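You operate a simulated robot arm through the tools that you are given. There is no shell and no other tool.

You are at the controls of a simulated robot arm. One attempt, no reset.

Task
Light the stereo microscope at 40 and aim both lamp arms.
Fine: lamp box dial to 0 before its switch goes on; both arms point at the plate.

Only the result counts: the job must be done as asked and must still hold three seconds after the hand-in. Knocking over, shifting, dropping, spilling or breaking anything else fails it.

Robot
A 7-joint arm with a fingered hand, fixed in place. Base frame: the origin is at the foot of the arm, x ahead of it, y to its left, z up; the work surface is at about z = 76. Lengths are in cm, angles in rad, forces in N, time in s.
With the tool pointing down near the work surface it reaches from about 20 to 80 cm from the base axis. Its first joint turns from -2.897 to 2.897 rad. Payload 4.9 kg.
Tool frame: the origin (TCP) lies between the finger pads and is the grasp point; the fingertips stand 3.2 cm ahead of it; z points along the fingers, y is the line along which they close. The gripper opens to 19.2 cm. The gripper's body begins 8.9 cm behind the TCP. The gripper is a hand of 3 fingers: y runs from the thumb to the fingers, the wrist lies at [0, 0, -26.7] in the tool frame.
Orientation is told as [roll, pitch, yaw] about the base's x, y, z axes, in that order, counted from this pose: with the fingers straight down and closing along the base's y, the tool's x points along the base's -x, its y along +y and its z along -z.

Tools
- The arm moves only by the tool nudge_tool. Its arguments are lists of equal length, an entry for each row: "translation": the shift along the tool's x, y, z in cm, a list of three; "angular": the turn, a rotation vector about the tool's x, y, z in rad, a list of three. In form: {"translation": [[x, y, z], ...], "angular": [[wx, wy, wz], ...]}. A call has 1 to 20 rows; each row shifts and turns the commanded pose from where the row before left it, along the tool's axes as they then stand. Rows are played at 5 a second. More than 5 cm and 0.15 rad between two rows, and nothing of the call is played. A pose out of reach is approached as far as the arm can. The call stops where the force on the tool passes 90 N (or 10 N more than at its start, if that is more) or the arm is blocked; 0.2 s more then pass. In this call time passes only in rows, and 0.2 s behind the last. The reply holds the time, the measured pose of the TCP, the force on the tool along the base axes, the opening and the grip force, in the units named above and with some noise, with the torque about the TCP (base axes, N m) and any sound that the robot's microphone picked up, and new pictures: "views" is both (left out), scene, wrist or none.
- Cameras (640 x 400 px; columns grow to the right, rows downward): "scene" is fixed at [5.89, -50.36, 147.33]; the picture's right is [0.94, -0.35, 0.00], its down [-0.16, -0.41, -0.90] and it looks along [0.32, 0.84, -0.44] (base axes); focal length 340 px, centre (320, 200). "wrist" rides on the gripper at [8, -4.6, -11.3] in the tool frame; the picture's right is [0.50, 0.87, 0.00], its down [-0.67, 0.39, -0.63] and it looks along [-0.55, 0.32, 0.78] (tool axes); focal length 226 px, centre (320, 200). There is no depth. A picture from a camera that has moved, and an enlarged one, comes with that camera's place and axes in the base frame and with its lens. The place of the scene camera against the robot may be out by one fixed shift of up to 1.8 cm in any direction.
- move_fingers(finger1, finger2, thumb_bend): sets how far each is bent, from 0 (flat) to 100 (curled in); at 30 the hand is open as for a grip, at 70 the pads meet at the TCP. One left out holds its place. A second passes; each finger stops where it meets its share of the squeeze, and holds until it gets a number again. It is the only way to open and close the hand. It gives what a move gives, with no picture; readings hold the bend of each and the force on the fingers (four entries, about 0 where the hand has none), thumb and palm.
- zoom(camera, box): a new picture of the part [left, top, right, bottom] of that camera's present view, enlarged. No time passes.
- finish_job(): hands the job in; it is judged then, once.

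Places have to be worked out from the pictures, the camera data and where the tool is seen. Open the gripper and draw the arm clear of the work before you hand the job in, unless the task says otherwise.

The tools are called after ">>>" by a JSON object that holds its "op" and its "data". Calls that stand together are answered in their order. nudge_tool: Moves the arm, as the interface text tells. Its arguments: {"type":"object","properties":{"translation":{"type":"array","items":{"type":"array","items":{"type":"number"}}},"angular":{"type":"array","items":{"type":"array","items":{"type":"number"}}},"views":{"type":"string","enum":["both","scene","wrist","none"]}},"required":["translation","angular"]} The other tools are called the same way: move_fingers (finger1, finger2, thumb_bend) moves the fingers one by one; zoom (camera, box) takes an enlarged picture of a part of a camera's view; finish_job () hands the job in.

At the start:

```text
time: 0.0
position: [27.93, 43.61, 116.53]
orientation: [-0.001, 0.0, 0.001]
wrist_force: [-0.3, 0.0, -0.5]
moment: [0.05, -0.04, 0.0]
grip_width: 19.18
finger_force: 0.0
shape: jaw
bend: [30.0, 30.0, 30.0]
finger forces: [0.0, 0.0, 0.1, 0.0, 0.1, 0.0]
```

scene: 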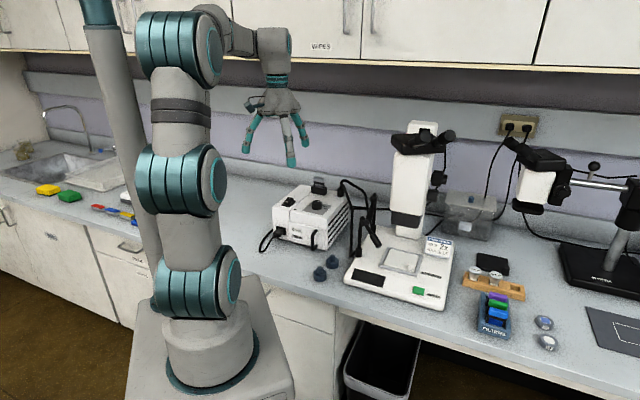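
wrist: 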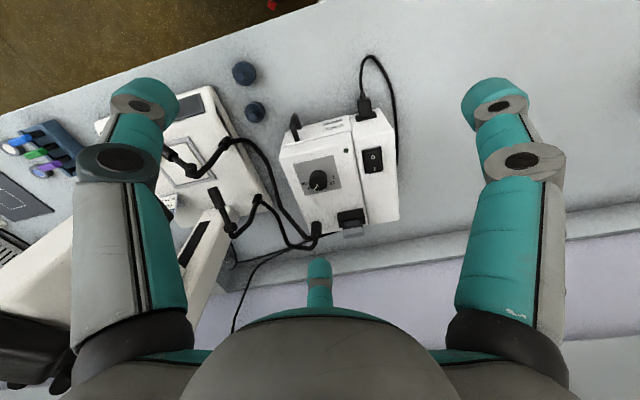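

I'll start by looking closely at the microscope, lamp box and lamp arms in both cameras.

>>> {"op": "zoom", "data": {"camera": "scene", "box": [250, 160, 350, 260]}}

>>> {"op": "zoom", "data": {"camera": "scene", "box": [330, 110, 530, 310]}}

>>> {"op": "zoom", "data": {"camera": "wrist", "box": [270, 80, 420, 250]}}

>>> {"op": "zoom", "data": {"camera": "wrist", "box": [90, 60, 290, 260]}}

```text
4.00 times, centred on (300, 210) of scene
camera zoom: at [5.89, -50.36, 147.33], right [0.94, -0.35, 0.0], down [-0.16, -0.41, -0.9], along [0.32, 0.84, -0.44], focal length 1358 px, centre (400, 160)
```

zoom: 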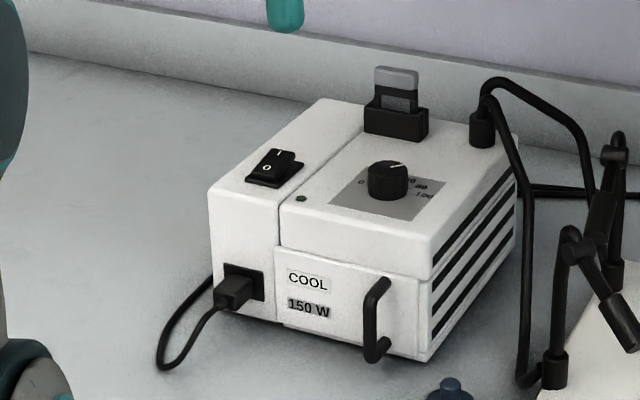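

```text
2.00 times, centred on (430, 210) of scene
camera zoom: at [5.89, -50.36, 147.33], right [0.94, -0.35, 0.0], down [-0.16, -0.41, -0.9], along [0.32, 0.84, -0.44], focal length 679 px, centre (100, 180)
```

zoom: 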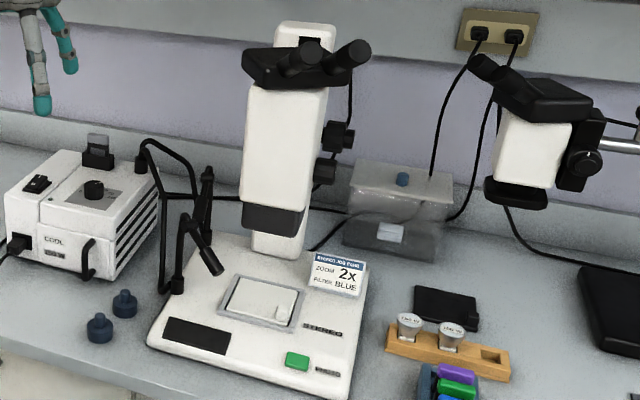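

```text
2.35 times, centred on (345, 165) of wrist
camera zoom: at [20.22, 39.01, 127.69], right [-0.5, 0.87, 0.0], down [0.67, 0.39, 0.63], along [0.55, 0.32, -0.78], focal length 532 px, centre (261, 282)
```

zoom: 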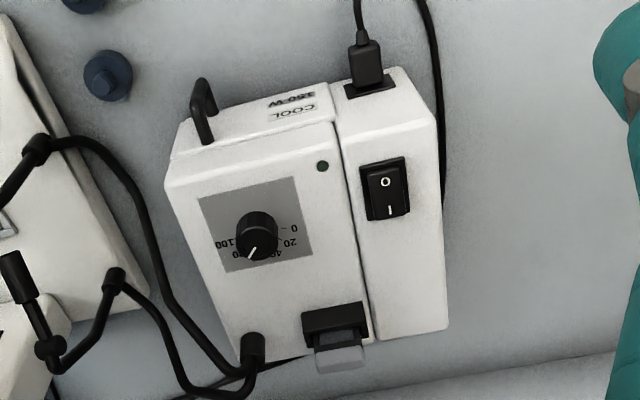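

```text
2.00 times, centred on (190, 160) of wrist
camera zoom: at [20.22, 39.01, 127.69], right [-0.5, 0.87, 0.0], down [0.67, 0.39, 0.63], along [0.55, 0.32, -0.78], focal length 452 px, centre (580, 280)
```

zoom: 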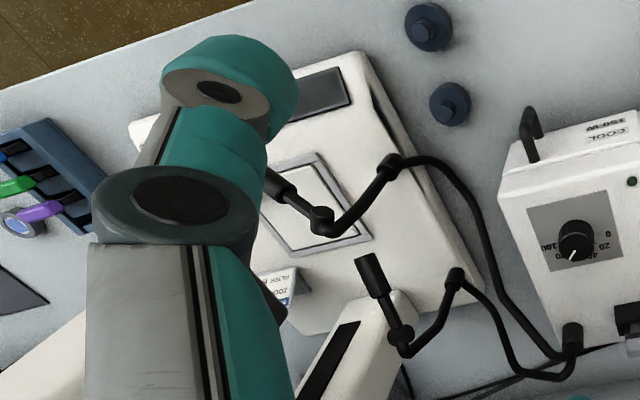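

The box dial seems to point at about 40 to 60 now and the lamp heads hang at joints by the stage. I'll zoom in tighter on the lamp arms, the job card and the dial.

>>> {"op": "zoom", "data": {"camera": "scene", "box": [340, 170, 400, 270]}}

>>> {"op": "zoom", "data": {"camera": "scene", "box": [380, 225, 460, 305]}}

>>> {"op": "zoom", "data": {"camera": "scene", "box": [300, 180, 350, 220]}}

>>> {"op": "zoom", "data": {"camera": "wrist", "box": [295, 145, 345, 205]}}

>>> {"op": "zoom", "data": {"camera": "scene", "box": [455, 245, 565, 360]}}

```text
4.00 times, centred on (370, 220) of scene
camera zoom: at [5.89, -50.36, 147.33], right [0.94, -0.35, 0.0], down [-0.16, -0.41, -0.9], along [0.32, 0.84, -0.44], focal length 1358 px, centre (120, 120)
```

zoom: 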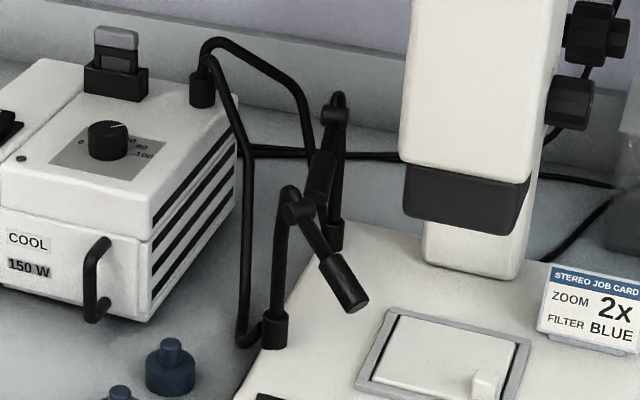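

```text
5.00 times, centred on (420, 265) of scene
camera zoom: at [5.89, -50.36, 147.33], right [0.94, -0.35, 0.0], down [-0.16, -0.41, -0.9], along [0.32, 0.84, -0.44], focal length 1697 px, centre (-180, -125)
```

zoom: 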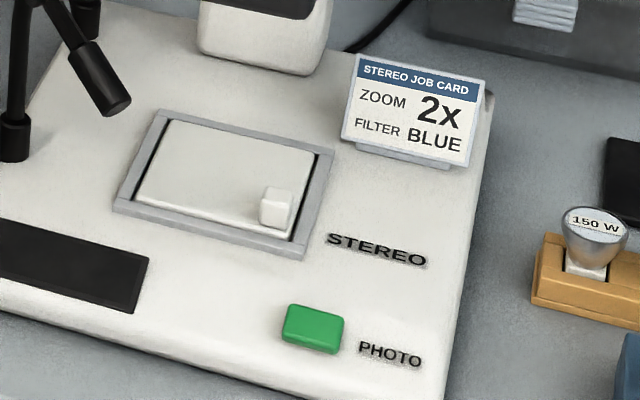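

```text
10.00 times, centred on (325, 200) of scene
camera zoom: at [5.89, -50.36, 147.33], right [0.94, -0.35, 0.0], down [-0.16, -0.41, -0.9], along [0.32, 0.84, -0.44], focal length 3395 px, centre (270, 200)
```

zoom: 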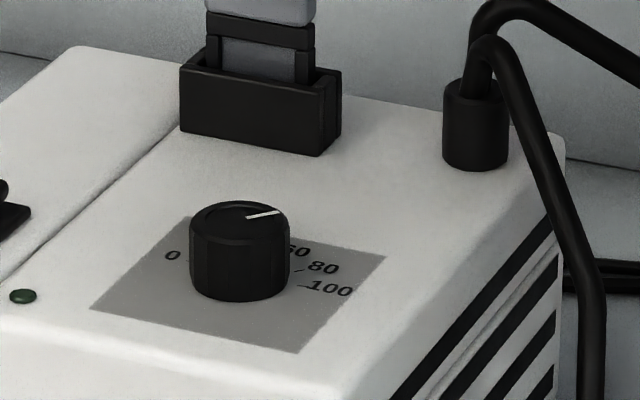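

```text
6.67 times, centred on (320, 175) of wrist
camera zoom: at [20.22, 39.01, 127.69], right [-0.5, 0.87, 0.0], down [0.67, 0.39, 0.63], along [0.55, 0.32, -0.78], focal length 1507 px, centre (320, 367)
```

zoom: 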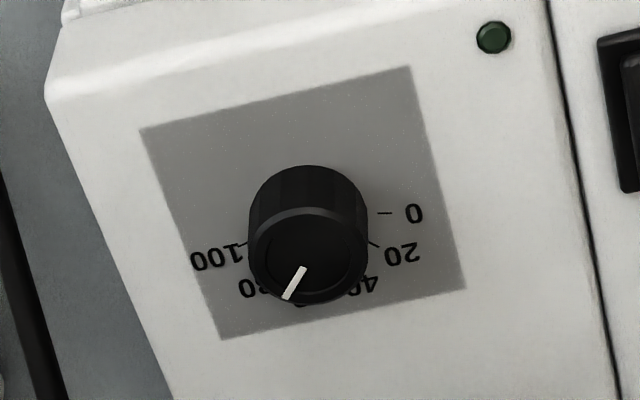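

```text
3.48 times, centred on (510, 302) of scene
camera zoom: at [5.89, -50.36, 147.33], right [0.94, -0.35, 0.0], down [-0.16, -0.41, -0.9], along [0.32, 0.84, -0.44], focal length 1181 px, centre (-341, -156)
```

zoom: 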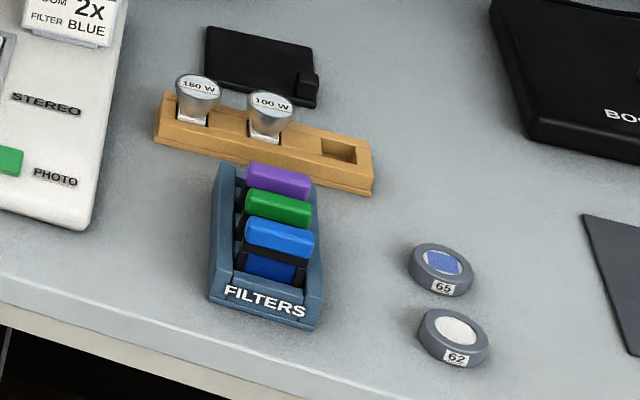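

The dial pointer sits around 70, the switch is on the left part of the box, and the two lamp heads hang from elbows next to the stage. I'll move the hand toward the microscope side, high up, to get a triangulating view of the arms and plate.

>>> {"op": "nudge_tool", "data": {"translation": [[-0.4, -4, 0.5], [-0.4, -4, 0.5], [-0.4, -4, 0.5], [-0.4, -4, 0.5], [-0.4, -4, 0.5], [-0.4, -4, 0.5]], "angular": [[0, 0, 0], [0, 0, 0], [0, 0, 0], [0, 0, 0], [0, 0, 0], [0, 0, 0]], "views": "both"}}

```text
time: 1.4
position: [30.47, 19.75, 113.51]
orientation: [0.0, 0.002, 0.001]
wrist_force: [0.2, -0.4, 1.0]
moment: [0.02, 0.02, -0.01]
grip_width: 19.2
finger_force: 0.0
shape: jaw
bend: [30.0, 30.0, 30.0]
finger forces: [0.0, 0.0, 0.1, 0.0, 0.0, 0.1]
camera wrist: at [22.61, 15.26, 124.74], right [-0.5, 0.87, 0.0], down [0.67, 0.39, 0.63], along [0.55, 0.32, -0.78], focal length 226 px, centre (320, 200)
```

scene: 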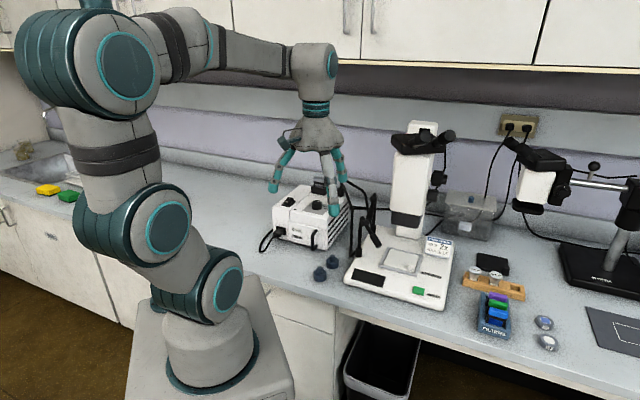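
wrist: 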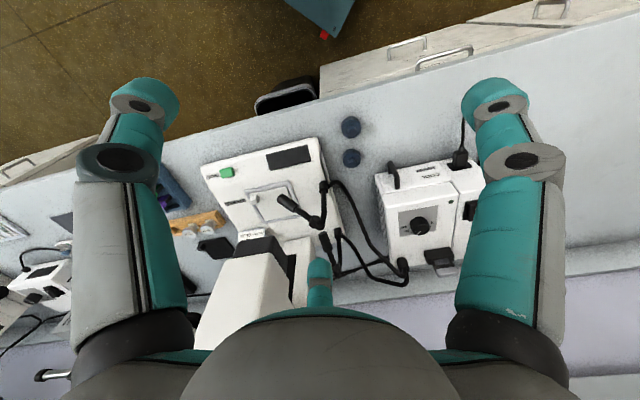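

I'll zoom on this wrist view to measure the dial, switch, clamps, elbows and heads for triangulation.

>>> {"op": "zoom", "data": {"camera": "wrist", "box": [240, 130, 360, 290]}}

>>> {"op": "zoom", "data": {"camera": "wrist", "box": [370, 150, 490, 270]}}

>>> {"op": "zoom", "data": {"camera": "wrist", "box": [180, 120, 340, 270]}}

>>> {"op": "zoom", "data": {"camera": "scene", "box": [330, 180, 450, 290]}}

```text
2.50 times, centred on (300, 210) of wrist
camera zoom: at [22.61, 15.26, 124.74], right [-0.5, 0.87, 0.0], down [0.67, 0.39, 0.63], along [0.55, 0.32, -0.78], focal length 565 px, centre (370, 175)
```

zoom: 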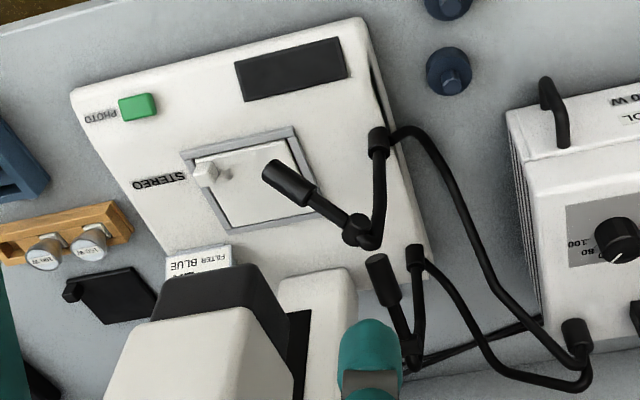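

```text
3.33 times, centred on (430, 210) of wrist
camera zoom: at [22.61, 15.26, 124.74], right [-0.5, 0.87, 0.0], down [0.67, 0.39, 0.63], along [0.55, 0.32, -0.78], focal length 754 px, centre (-47, 167)
```

zoom: 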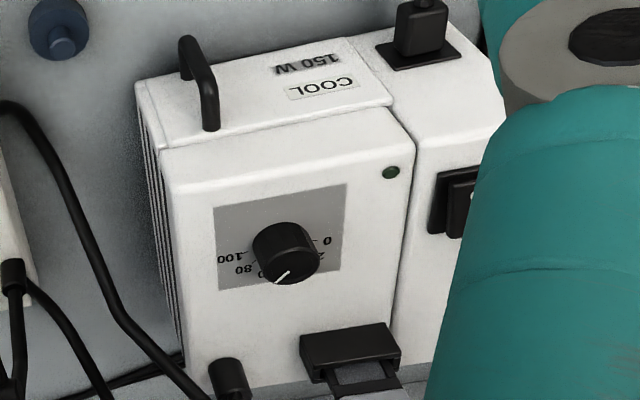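

```text
2.67 times, centred on (260, 195) of wrist
camera zoom: at [22.61, 15.26, 124.74], right [-0.5, 0.87, 0.0], down [0.67, 0.39, 0.63], along [0.55, 0.32, -0.78], focal length 603 px, centre (480, 213)
```

zoom: 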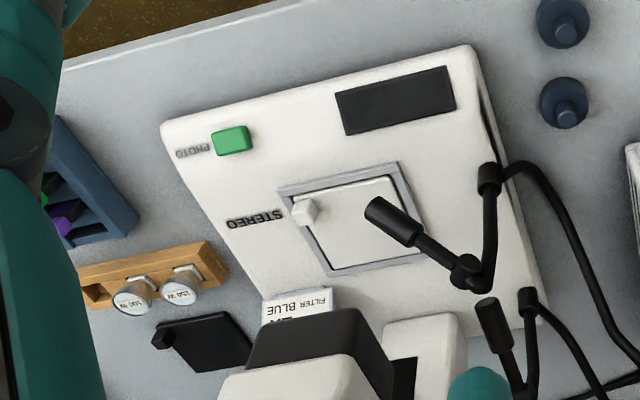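

```text
3.64 times, centred on (390, 235) of scene
camera zoom: at [5.89, -50.36, 147.33], right [0.94, -0.35, 0.0], down [-0.16, -0.41, -0.9], along [0.32, 0.84, -0.44], focal length 1234 px, centre (66, 73)
```

zoom: 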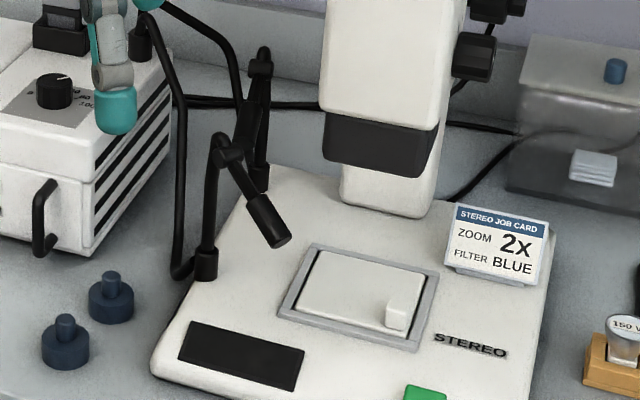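

From two wrist views I triangulate: dial knob top about (42.2, 51.3, 91.6), pointing near 80, with 0 at azimuth ≈120° and 40 at ≈60°. Plate centre is about (61, 24, 80), lamp-head tips about (52.8, 23.4, 87) and (54, 34, 91.5). I'll move above the dial, staying high.

>>> {"op": "nudge_tool", "data": {"translation": [[-1.17, 3.15, 0.55], [-1.17, 3.15, 0.55], [-1.17, 3.15, 0.55], [-1.17, 3.15, 0.55], [-1.17, 3.15, 0.55], [-1.17, 3.15, 0.55], [-1.17, 3.15, 0.55], [-1.17, 3.15, 0.55], [-1.17, 3.15, 0.55], [-1.17, 3.15, 0.55]], "angular": [[0, 0, 0], [0, 0, 0], [0, 0, 0], [0, 0, 0], [0, 0, 0], [0, 0, 0], [0, 0, 0], [0, 0, 0], [0, 0, 0], [0, 0, 0]], "views": "both"}}

```text
time: 3.6
position: [42.05, 51.34, 108.28]
orientation: [0.002, 0.0, 0.0]
wrist_force: [0.2, 0.3, 0.2]
moment: [-0.05, 0.03, 0.01]
grip_width: 19.17
finger_force: 0.0
shape: jaw
bend: [30.0, 30.0, 30.0]
finger forces: [0.0, 0.0, 0.0, 0.0, 0.1, 0.1]
camera wrist: at [34.13, 46.69, 119.45], right [-0.5, 0.87, 0.0], down [0.67, 0.39, 0.63], along [0.55, 0.32, -0.77], focal length 226 px, centre (320, 200)
```

scene: 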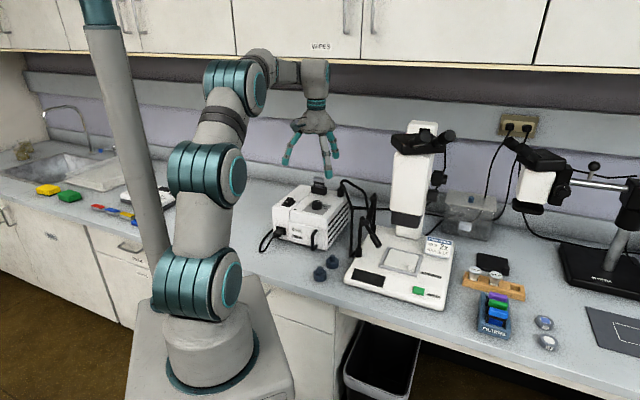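
wrist: 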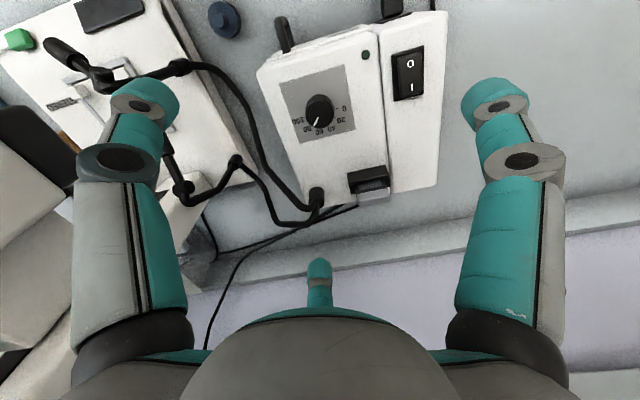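

The view agrees with my dial position. I'll zoom on the dial, switch and both arms for accurate measurement.

>>> {"op": "zoom", "data": {"camera": "wrist", "box": [275, 70, 365, 160]}}

>>> {"op": "zoom", "data": {"camera": "wrist", "box": [370, 30, 450, 110]}}

>>> {"op": "zoom", "data": {"camera": "wrist", "box": [30, 20, 210, 220]}}

```text
4.44 times, centred on (320, 115) of wrist
camera zoom: at [34.13, 46.69, 119.45], right [-0.5, 0.87, 0.0], down [0.67, 0.39, 0.63], along [0.55, 0.32, -0.77], focal length 1005 px, centre (320, 578)
```

zoom: 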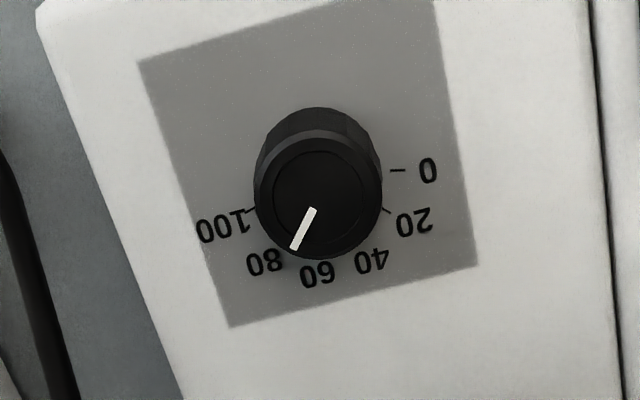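

```text
5.00 times, centred on (410, 70) of wrist
camera zoom: at [34.13, 46.69, 119.45], right [-0.5, 0.87, 0.0], down [0.67, 0.39, 0.63], along [0.55, 0.32, -0.77], focal length 1130 px, centre (-130, 850)
```

zoom: 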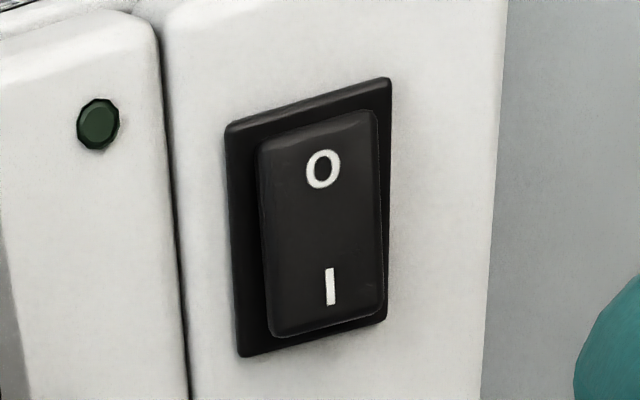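

```text
2.00 times, centred on (120, 120) of wrist
camera zoom: at [34.13, 46.69, 119.45], right [-0.5, 0.87, 0.0], down [0.67, 0.39, 0.63], along [0.55, 0.32, -0.77], focal length 452 px, centre (720, 360)
```

zoom: 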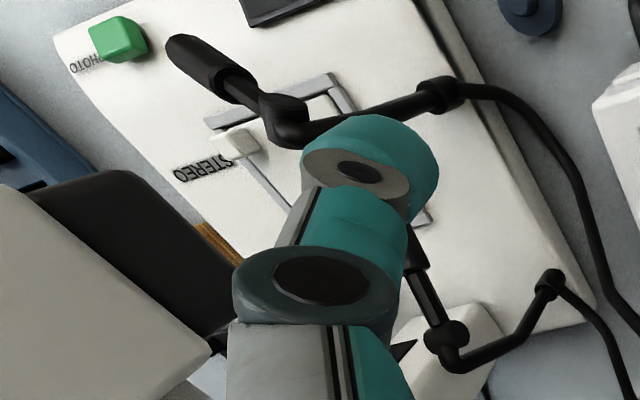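

Readings: the pointer is at about 76 (azimuth ≈2°), 0 is at ≈125°, 40 at ≈62°; the switch "I" is at about (34.3, 59.0, 91.2). I'll pre-shape the hand narrower and yaw it back about 1.05 rad, so that there is room to turn the dial counter-clockwise.

>>> {"op": "move_fingers", "data": {"finger1": 52, "finger2": 52, "thumb_bend": 52}}

>>> {"op": "nudge_tool", "data": {"translation": [[0, 0, 0.5], [0, 0, 0.5], [0, 0, 0.5], [0, 0, 0.5], [0, 0, 0.5], [0, 0, 0.5], [0, 0, 0.5]], "angular": [[0, 0, 0.15], [0, 0, 0.15], [0, 0, 0.15], [0, 0, 0.15], [0, 0, 0.15], [0, 0, 0.15], [0, 0, 0.15]], "views": "both"}}

```text
time: 4.6
position: [41.98, 51.26, 108.23]
orientation: [0.0, -0.001, 0.002]
wrist_force: [-0.9, -0.1, -0.1]
moment: [-0.02, -0.01, 0.01]
grip_width: 7.62
finger_force: 0.0
shape: fingers
bend: [52.0, 52.0, 52.0]
finger forces: [0.1, 0.1, 0.1, 0.0, 0.0, 0.0]
```

```text
time: 6.2
position: [42.09, 51.1, 104.66]
orientation: [0.0, 0.0, -1.051]
wrist_force: [0.2, 0.1, -1.2]
moment: [0.03, 0.01, 0.0]
grip_width: 7.64
finger_force: 0.1
shape: fingers
bend: [52.0, 52.0, 52.0]
finger forces: [0.0, 0.0, 0.0, 0.1, 0.1, 0.1]
camera wrist: at [34.32, 55.76, 115.76], right [0.5, 0.86, 0.0], down [0.67, -0.39, 0.63], along [0.55, -0.32, -0.78], focal length 226 px, centre (320, 200)
```

scene: 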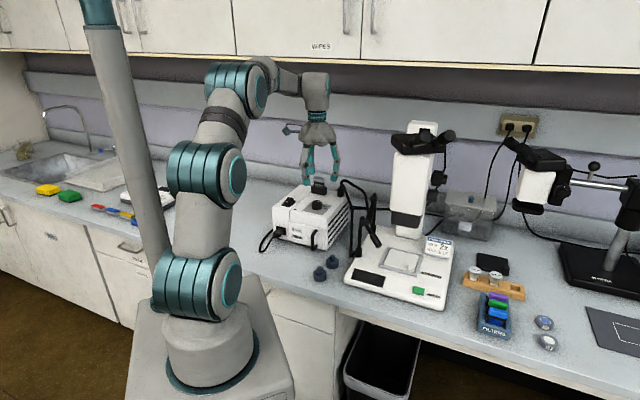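
wrist: 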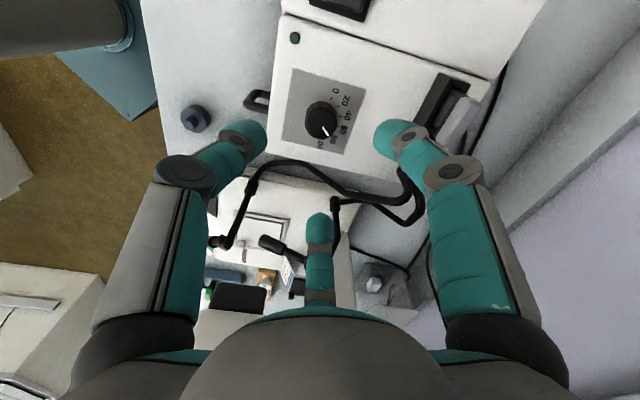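

Yaw reached -1.05 and the hand is narrowed to 7.6 cm. I'll check knob alignment against the tool axis in a zoom.

>>> {"op": "zoom", "data": {"camera": "wrist", "box": [270, 70, 370, 170]}}

>>> {"op": "zoom", "data": {"camera": "scene", "box": [270, 120, 370, 250]}}

```text
4.00 times, centred on (320, 120) of wrist
camera zoom: at [34.32, 55.76, 115.76], right [0.5, 0.86, 0.0], down [0.67, -0.39, 0.63], along [0.55, -0.32, -0.78], focal length 904 px, centre (320, 520)
```

zoom: 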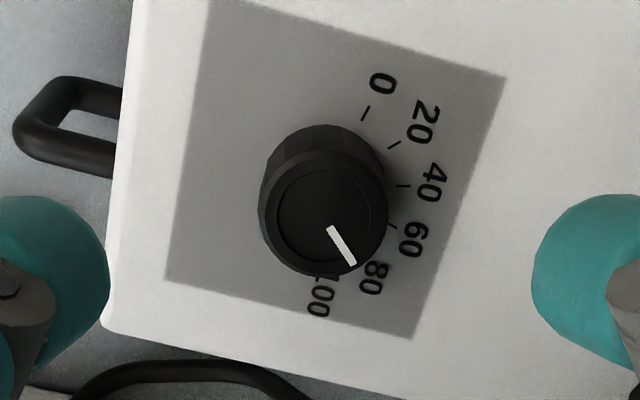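

```text
3.08 times, centred on (320, 185) of scene
camera zoom: at [5.89, -50.36, 147.33], right [0.94, -0.35, 0.0], down [-0.16, -0.41, -0.9], along [0.32, 0.84, -0.44], focal length 1044 px, centre (320, 246)
```

zoom: 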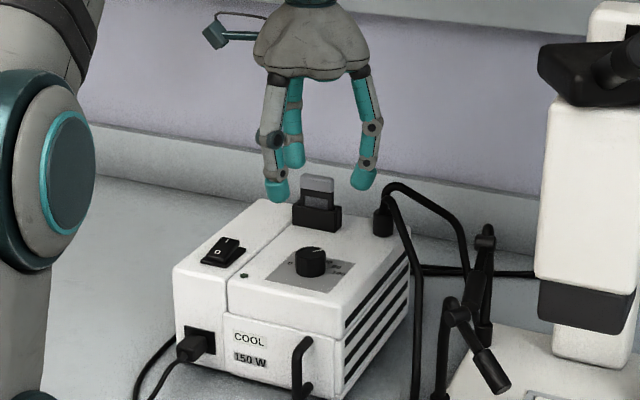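

The knob sits within about 0.2 cm of the tool axis, so I'll correct by that and descend to just above grasp depth.

>>> {"op": "nudge_tool", "data": {"translation": [[0.2, 0.06, 2], [0, 0, 2], [0, 0, 2], [0, 0, 2], [0, 0, 1.5]], "angular": [[0, 0, 0], [0, 0, 0], [0, 0, 0], [0, 0, 0], [0, 0, 0]], "views": "both"}}

>>> {"op": "zoom", "data": {"camera": "scene", "box": [280, 160, 360, 240]}}

>>> {"op": "zoom", "data": {"camera": "wrist", "box": [220, 90, 420, 240]}}

```text
time: 7.4
position: [42.1, 51.42, 95.14]
orientation: [0.0, 0.001, -1.05]
wrist_force: [0.6, 0.8, 0.8]
moment: [-0.01, 0.02, 0.01]
grip_width: 7.64
finger_force: 0.1
shape: fingers
bend: [52.0, 52.0, 52.0]
finger forces: [0.1, 0.0, 0.0, 0.0, 0.0, 0.1]
camera wrist: at [34.22, 56.05, 106.24], right [0.5, 0.87, 0.0], down [0.67, -0.39, 0.63], along [0.55, -0.32, -0.78], focal length 226 px, centre (320, 200)
```

scene: 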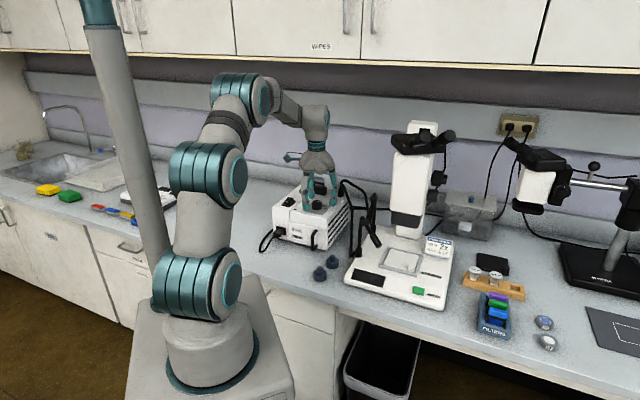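
wrist: 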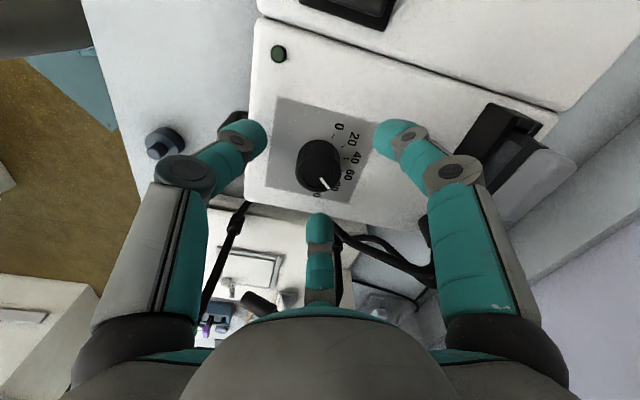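

```text
5.00 times, centred on (320, 200) of scene
camera zoom: at [5.89, -50.36, 147.33], right [0.94, -0.35, 0.0], down [-0.16, -0.41, -0.9], along [0.32, 0.84, -0.44], focal length 1697 px, centre (320, 200)
```

zoom: 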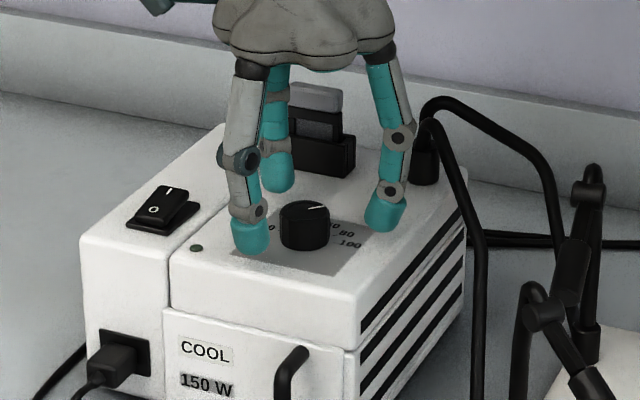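

```text
2.67 times, centred on (320, 165) of wrist
camera zoom: at [34.22, 56.05, 106.24], right [0.5, 0.87, 0.0], down [0.67, -0.39, 0.63], along [0.55, -0.32, -0.78], focal length 603 px, centre (320, 293)
```

zoom: 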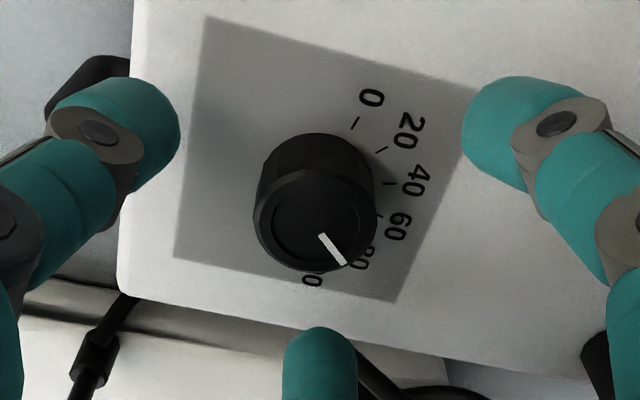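

The knob is centred between the fingers within 0.1 cm. I'll lower 1.6 cm more and close the fingers onto the knob.

>>> {"op": "nudge_tool", "data": {"translation": [[0, 0, 0.8], [0, 0, 0.8]], "angular": [[0, 0, 0], [0, 0, 0]], "views": "none"}}

>>> {"op": "move_fingers", "data": {"finger1": 70, "finger2": 70, "thumb_bend": 70}}

>>> {"op": "zoom", "data": {"camera": "wrist", "box": [240, 90, 400, 240]}}

>>> {"op": "zoom", "data": {"camera": "scene", "box": [280, 160, 360, 240]}}

```text
time: 8.0
position: [42.12, 51.33, 93.8]
orientation: [0.003, 0.003, -1.048]
wrist_force: [-0.4, -1.5, 12.8]
moment: [-0.39, 0.28, 0.04]
grip_width: 7.62
finger_force: 5.8
shape: fingers
bend: [52.0, 52.0, 52.0]
finger forces: [0.6, 3.2, 0.0, 0.1, 8.2, 0.0]
```

```text
time: 9.0
position: [41.95, 51.39, 93.4]
orientation: [-0.001, 0.001, -1.048]
wrist_force: [-3.2, -1.0, -1.0]
moment: [-0.04, 0.09, 0.01]
grip_width: 2.83
finger_force: 15.0
shape: fingers
bend: [64.0, 64.0, 64.0]
finger forces: [8.2, 8.1, 0.1, 0.1, 12.8, 0.0]
```

```text
2.67 times, centred on (320, 165) of wrist
camera zoom: at [34.2, 55.92, 104.63], right [0.5, 0.87, 0.0], down [0.67, -0.39, 0.63], along [0.55, -0.32, -0.78], focal length 603 px, centre (320, 293)
```

zoom: 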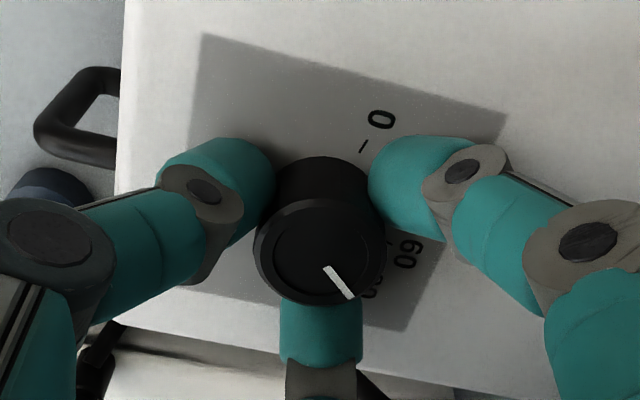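

```text
5.00 times, centred on (320, 200) of scene
camera zoom: at [5.89, -50.36, 147.33], right [0.94, -0.35, 0.0], down [-0.16, -0.41, -0.9], along [0.32, 0.84, -0.44], focal length 1697 px, centre (320, 200)
```

zoom: 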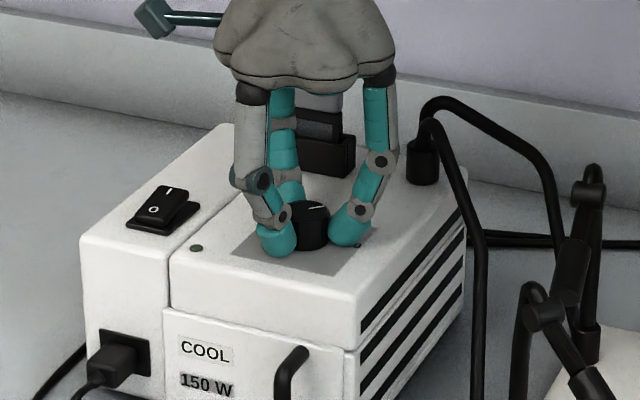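

The fingers have closed around the knob (8–13 N each), width 2.8. I'll turn counter-clockwise (seen from above) by 1 rad and check that the pointer follows.

>>> {"op": "nudge_tool", "data": {"translation": [[0, 0, 0], [0, 0, 0], [0, 0, 0], [0, 0, 0], [0, 0, 0], [0, 0, 0], [0, 0, 0], [0, 0, 0], [0, 0, 0], [0, 0, 0]], "angular": [[0, 0, -0.1], [0, 0, -0.1], [0, 0, -0.1], [0, 0, -0.1], [0, 0, -0.1], [0, 0, -0.1], [0, 0, -0.1], [0, 0, -0.1], [0, 0, -0.1], [0, 0, -0.1]], "views": "wrist"}}

>>> {"op": "zoom", "data": {"camera": "wrist", "box": [240, 90, 400, 240]}}

>>> {"op": "zoom", "data": {"camera": "scene", "box": [280, 160, 360, 240]}}

```text
time: 11.2
position: [42.08, 51.32, 93.37]
orientation: [0.0, 0.0, -0.047]
wrist_force: [-8.5, -6.9, 5.6]
moment: [-0.18, 0.29, -0.07]
grip_width: 2.87
finger_force: 17.6
shape: fingers
bend: [64.0, 64.0, 64.0]
finger forces: [13.0, 7.2, 0.0, 0.1, 15.4, 0.0]
camera wrist: at [34.09, 47.14, 104.61], right [-0.46, 0.89, 0.0], down [0.69, 0.36, 0.63], along [0.56, 0.29, -0.78], focal length 226 px, centre (320, 200)
```

wrist: 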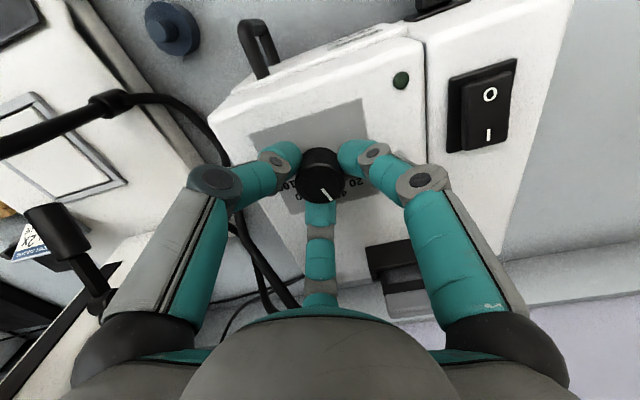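

```text
2.67 times, centred on (320, 165) of wrist
camera zoom: at [34.09, 47.14, 104.61], right [-0.46, 0.89, 0.0], down [0.69, 0.36, 0.63], along [0.56, 0.29, -0.78], focal length 603 px, centre (320, 293)
```

zoom: 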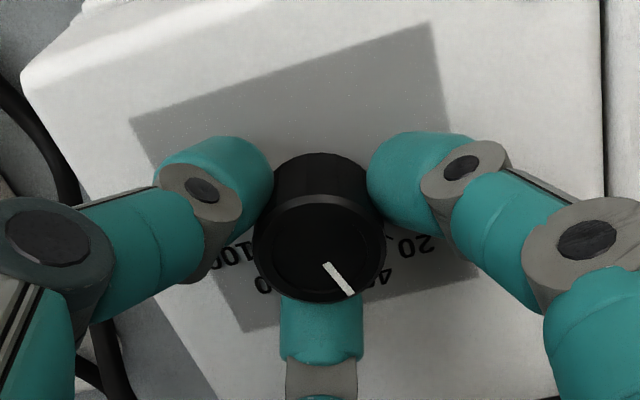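

```text
5.00 times, centred on (320, 200) of scene
camera zoom: at [5.89, -50.36, 147.33], right [0.94, -0.35, 0.0], down [-0.16, -0.41, -0.9], along [0.32, 0.84, -0.44], focal length 1697 px, centre (320, 200)
```

zoom: 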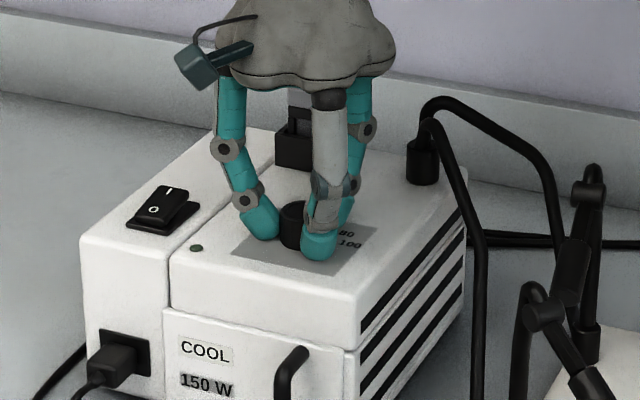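

The pointer followed with no slip and is now between 40 and 60. I'll continue another 1.1 rad with a tiny shift to relieve the side load.

>>> {"op": "nudge_tool", "data": {"translation": [[0.08, -0.07, 0], [0, 0, 0], [0, 0, 0], [0, 0, 0], [0, 0, 0], [0, 0, 0], [0, 0, 0], [0, 0, 0], [0, 0, 0], [0, 0, 0], [0, 0, 0]], "angular": [[0, 0, 0], [0, 0, -0.11], [0, 0, -0.11], [0, 0, -0.11], [0, 0, -0.11], [0, 0, -0.11], [0, 0, -0.11], [0, 0, -0.11], [0, 0, -0.11], [0, 0, -0.11], [0, 0, -0.11]], "views": "wrist"}}

>>> {"op": "zoom", "data": {"camera": "wrist", "box": [240, 90, 400, 240]}}

>>> {"op": "zoom", "data": {"camera": "scene", "box": [280, 160, 360, 240]}}

```text
time: 13.6
position: [42.01, 51.31, 93.41]
orientation: [0.001, 0.0, 1.052]
wrist_force: [4.9, -4.0, 2.4]
moment: [-0.07, -0.15, -0.09]
grip_width: 2.84
finger_force: 16.6
shape: fingers
bend: [64.0, 64.0, 64.0]
finger forces: [7.3, 10.7, 0.0, 0.1, 15.1, 0.1]
camera wrist: at [42.17, 42.06, 104.62], right [-1.0, -0.01, 0.0], down [0.0, 0.78, 0.63], along [0.0, 0.63, -0.78], focal length 226 px, centre (320, 200)
```

wrist: 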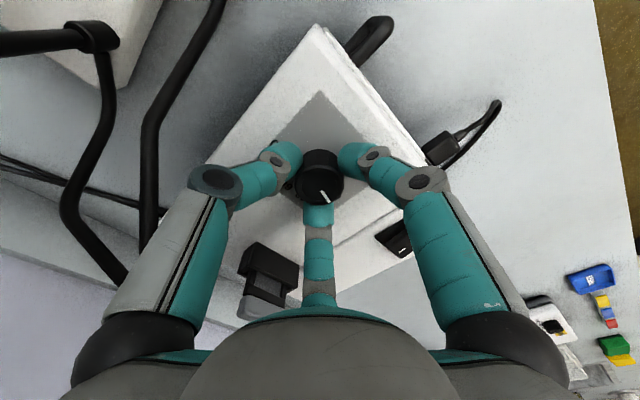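

```text
2.67 times, centred on (320, 165) of wrist
camera zoom: at [42.17, 42.06, 104.62], right [-1.0, -0.01, 0.0], down [0.0, 0.78, 0.63], along [0.0, 0.63, -0.78], focal length 603 px, centre (320, 293)
```

zoom: 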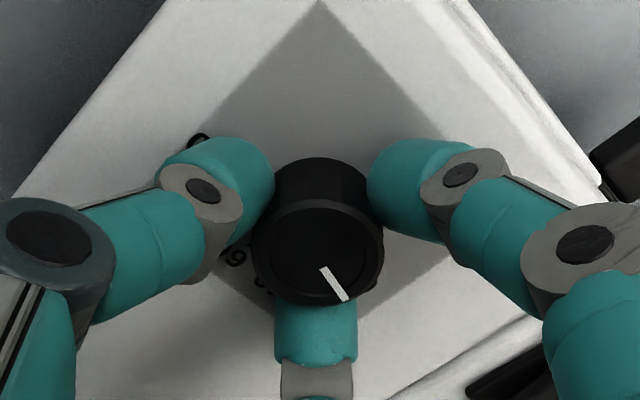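

```text
5.00 times, centred on (320, 200) of scene
camera zoom: at [5.89, -50.36, 147.33], right [0.94, -0.35, 0.0], down [-0.16, -0.41, -0.9], along [0.32, 0.84, -0.44], focal length 1697 px, centre (320, 200)
```

zoom: 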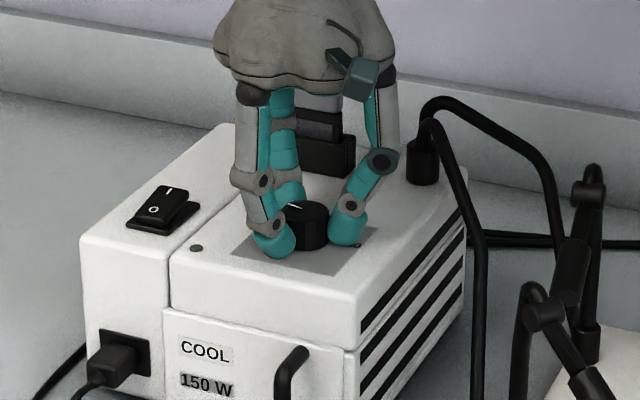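

The pointer is close to 0 (estimated azimuth 115–121° vs. the tick at ≈125°) and torque is still only friction level. I'll turn a little more and watch the torque for an end stop.

>>> {"op": "nudge_tool", "data": {"translation": [[0, 0, 0], [0, 0, 0]], "angular": [[0, 0, -0.05], [0, 0, -0.05]], "views": "none"}}

>>> {"op": "zoom", "data": {"camera": "wrist", "box": [280, 140, 360, 220]}}

>>> {"op": "zoom", "data": {"camera": "scene", "box": [305, 190, 345, 230]}}

```text
time: 14.2
position: [42.14, 51.16, 93.42]
orientation: [0.001, 0.0, 1.152]
wrist_force: [2.5, -7.5, 4.2]
moment: [-0.06, -0.09, -0.3]
grip_width: 2.86
finger_force: 17.7
shape: fingers
bend: [64.0, 64.0, 64.0]
finger forces: [6.8, 14.0, 0.0, 0.1, 15.2, 0.0]
```

```text
5.00 times, centred on (320, 180) of wrist
camera zoom: at [43.06, 42.05, 104.63], right [-0.99, -0.1, 0.0], down [-0.08, 0.77, 0.63], along [-0.07, 0.63, -0.78], focal length 1130 px, centre (320, 300)
```

zoom: 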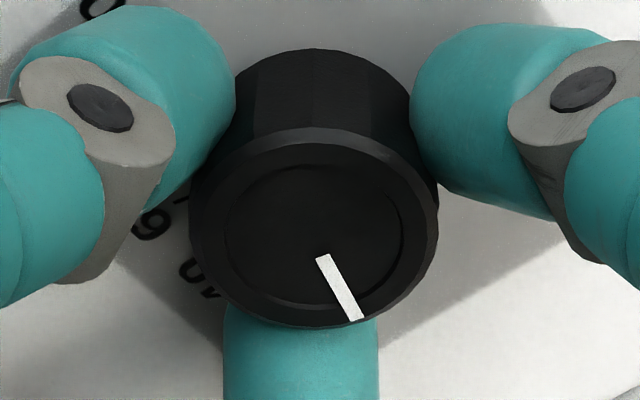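

```text
10.00 times, centred on (325, 210) of scene
camera zoom: at [5.89, -50.36, 147.33], right [0.94, -0.35, 0.0], down [-0.16, -0.41, -0.9], along [0.32, 0.84, -0.44], focal length 3395 px, centre (270, 100)
```

zoom: 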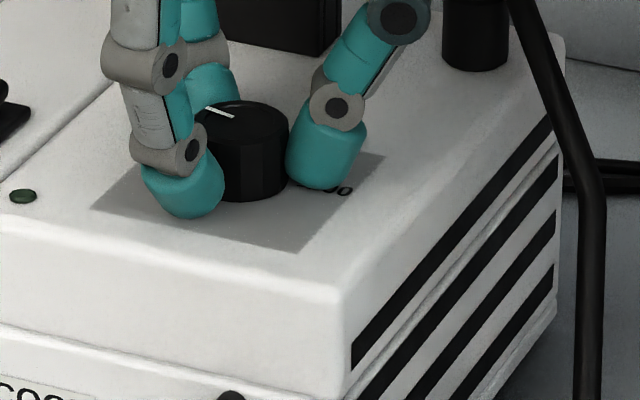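

Torque rose to -0.3 N·m and the pointer stopped relative to the panel while the hand kept turning: the dial is at its 0 stop. I'll release slightly and rise to verify.

>>> {"op": "move_fingers", "data": {"finger1": 58, "finger2": 58, "thumb_bend": 58}}

>>> {"op": "nudge_tool", "data": {"translation": [[0, 0, -1], [0, 0, -2], [0, 0, -2], [0, 0, -2], [0, 0, -2]], "angular": [[0, 0, 0], [0, 0, 0], [0, 0, 0], [0, 0, 0], [0, 0, 0]], "views": "both"}}

>>> {"op": "zoom", "data": {"camera": "wrist", "box": [270, 70, 370, 170]}}

>>> {"op": "zoom", "data": {"camera": "scene", "box": [305, 190, 345, 230]}}

```text
time: 15.2
position: [41.99, 51.25, 93.66]
orientation: [-0.001, -0.002, 1.152]
wrist_force: [-0.7, 3.8, 20.0]
moment: [0.33, 0.08, 0.03]
grip_width: 5.04
finger_force: 9.4
shape: fingers
bend: [58.0, 57.0, 58.0]
finger forces: [5.5, 10.1, 0.0, 0.1, 3.5, 0.1]
```

```text
time: 16.4
position: [42.12, 51.15, 102.4]
orientation: [0.0, 0.002, 1.149]
wrist_force: [-0.6, -0.6, -0.2]
moment: [-0.03, -0.01, -0.02]
grip_width: 5.39
finger_force: 0.1
shape: fingers
bend: [57.0, 57.0, 57.0]
finger forces: [0.0, 0.0, 0.0, 0.0, 0.0, 0.0]
camera wrist: at [43.16, 42.04, 113.69], right [-0.99, -0.1, 0.0], down [-0.08, 0.77, 0.63], along [-0.07, 0.63, -0.78], focal length 226 px, centre (320, 200)
```

scene: 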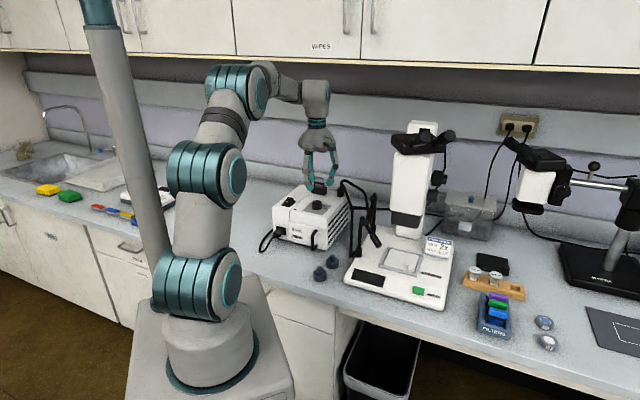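
wrist: 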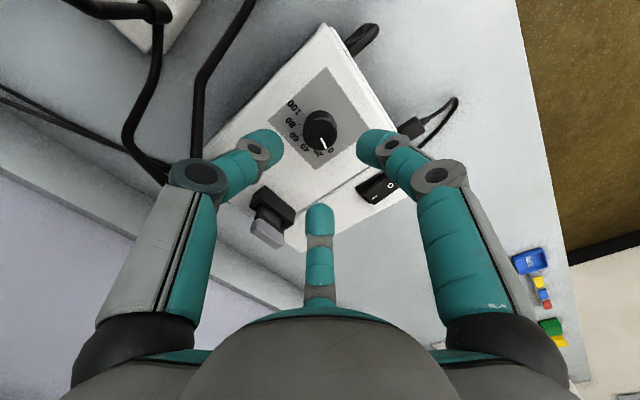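

```text
4.00 times, centred on (320, 120) of wrist
camera zoom: at [43.16, 42.04, 113.69], right [-0.99, -0.1, 0.0], down [-0.08, 0.77, 0.63], along [-0.07, 0.63, -0.78], focal length 904 px, centre (320, 520)
```

zoom: 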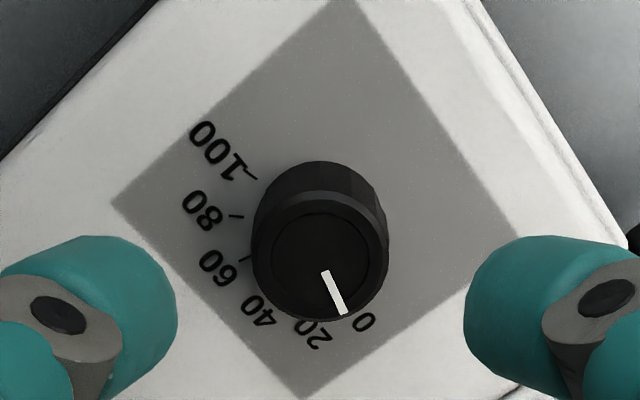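

```text
10.00 times, centred on (325, 210) of scene
camera zoom: at [5.89, -50.36, 147.33], right [0.94, -0.35, 0.0], down [-0.16, -0.41, -0.9], along [0.32, 0.84, -0.44], focal length 3395 px, centre (270, 100)
```

zoom: 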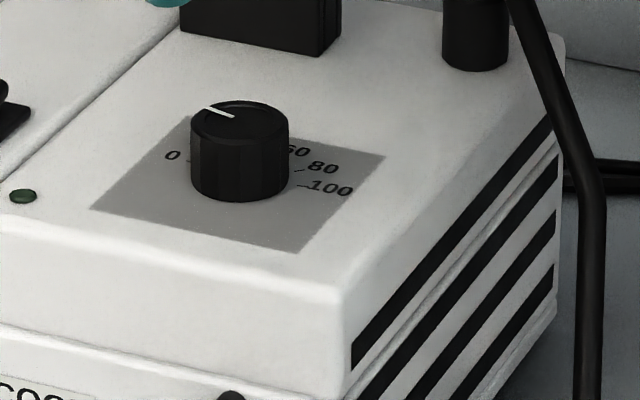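

All number azimuths measured here put 0 at 120°, 40 at 60°, 80 at 0°, and the pointer is now at ≈120°, so the dial reads 0. Next I'll move over the switch's "I" end and make a thumb poker with the other fingers opened out.

>>> {"op": "nudge_tool", "data": {"translation": [[-1.08, 2.665, 0], [-1.08, 2.665, 0], [-1.08, 2.665, 0], [-1.08, 2.665, 0]], "angular": [[0, 0, 0], [0, 0, 0], [0, 0, 0], [0, 0, 0]], "views": "none"}}

>>> {"op": "move_fingers", "data": {"finger1": 20, "finger2": 20, "thumb_bend": 70}}

>>> {"op": "nudge_tool", "data": {"translation": [[0, 0, 0.5]], "angular": [[0, 0, 0]], "views": "both"}}

>>> {"op": "zoom", "data": {"camera": "scene", "box": [250, 120, 350, 230]}}

>>> {"op": "zoom", "data": {"camera": "wrist", "box": [240, 80, 400, 220]}}

```text
time: 17.4
position: [33.85, 59.46, 102.25]
orientation: [0.0, 0.001, 1.15]
wrist_force: [0.0, 0.3, -0.1]
moment: [0.01, 0.02, -0.01]
grip_width: 5.37
finger_force: 0.0
shape: fingers
bend: [57.0, 57.0, 57.0]
finger forces: [0.1, 0.1, 0.0, 0.0, 0.1, 0.0]
```

```text
time: 18.4
position: [33.94, 59.45, 102.32]
orientation: [0.0, 0.001, 1.15]
wrist_force: [0.0, -0.5, -0.3]
moment: [-0.02, -0.02, -0.01]
grip_width: 11.06
finger_force: 0.0
shape: fingers
bend: [20.0, 20.0, 70.0]
finger forces: [0.0, 0.1, 0.0, 0.0, 0.0, 0.0]
```

```text
time: 18.8
position: [33.96, 59.46, 101.8]
orientation: [0.0, -0.001, 1.152]
wrist_force: [0.4, -0.4, 0.2]
moment: [0.0, 0.0, 0.02]
grip_width: 11.07
finger_force: 0.1
shape: fingers
bend: [20.0, 20.0, 70.0]
finger forces: [0.0, 0.0, 0.0, 0.0, 0.0, 0.0]
camera wrist: at [34.98, 50.32, 112.91], right [-0.99, -0.1, 0.0], down [-0.08, 0.77, 0.63], along [-0.07, 0.63, -0.78], focal length 226 px, centre (320, 200)
```

scene: 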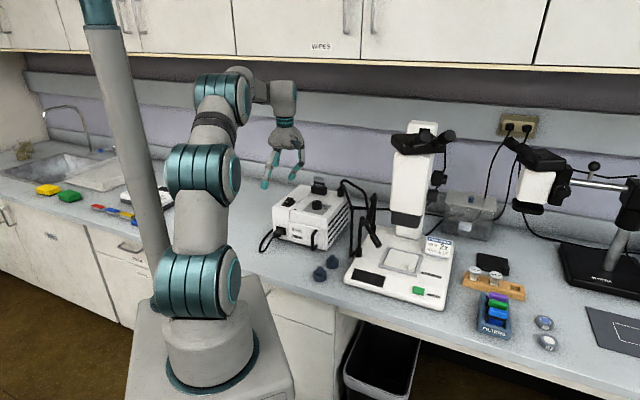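
wrist: 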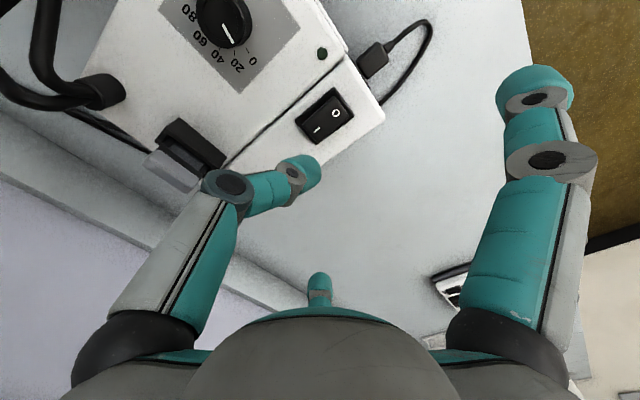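

```text
3.64 times, centred on (300, 175) of scene
camera zoom: at [5.89, -50.36, 147.33], right [0.94, -0.35, 0.0], down [-0.16, -0.41, -0.9], along [0.32, 0.84, -0.44], focal length 1234 px, centre (393, 291)
```

zoom: 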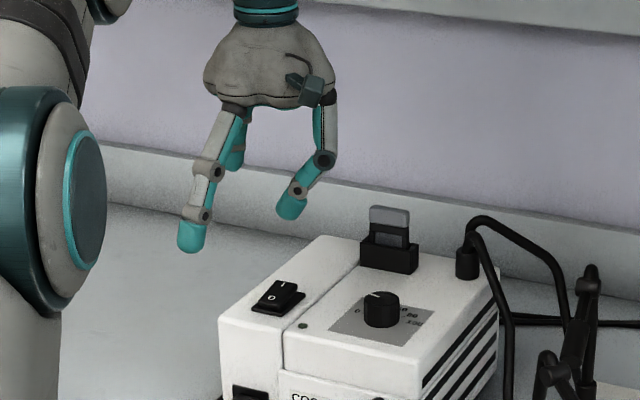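

```text
2.86 times, centred on (320, 150) of wrist
camera zoom: at [34.98, 50.32, 112.91], right [-0.99, -0.1, 0.0], down [-0.08, 0.77, 0.63], along [-0.07, 0.63, -0.78], focal length 646 px, centre (320, 343)
```

zoom: 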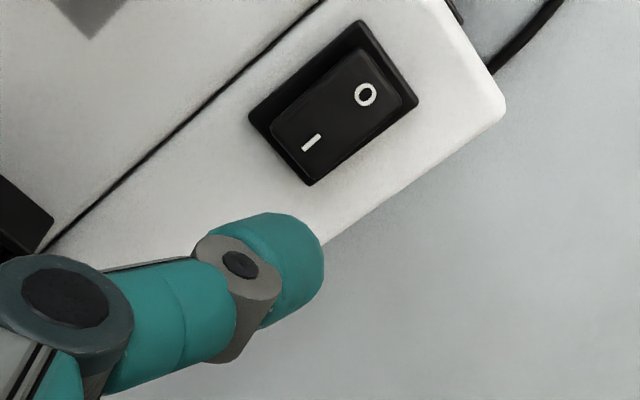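

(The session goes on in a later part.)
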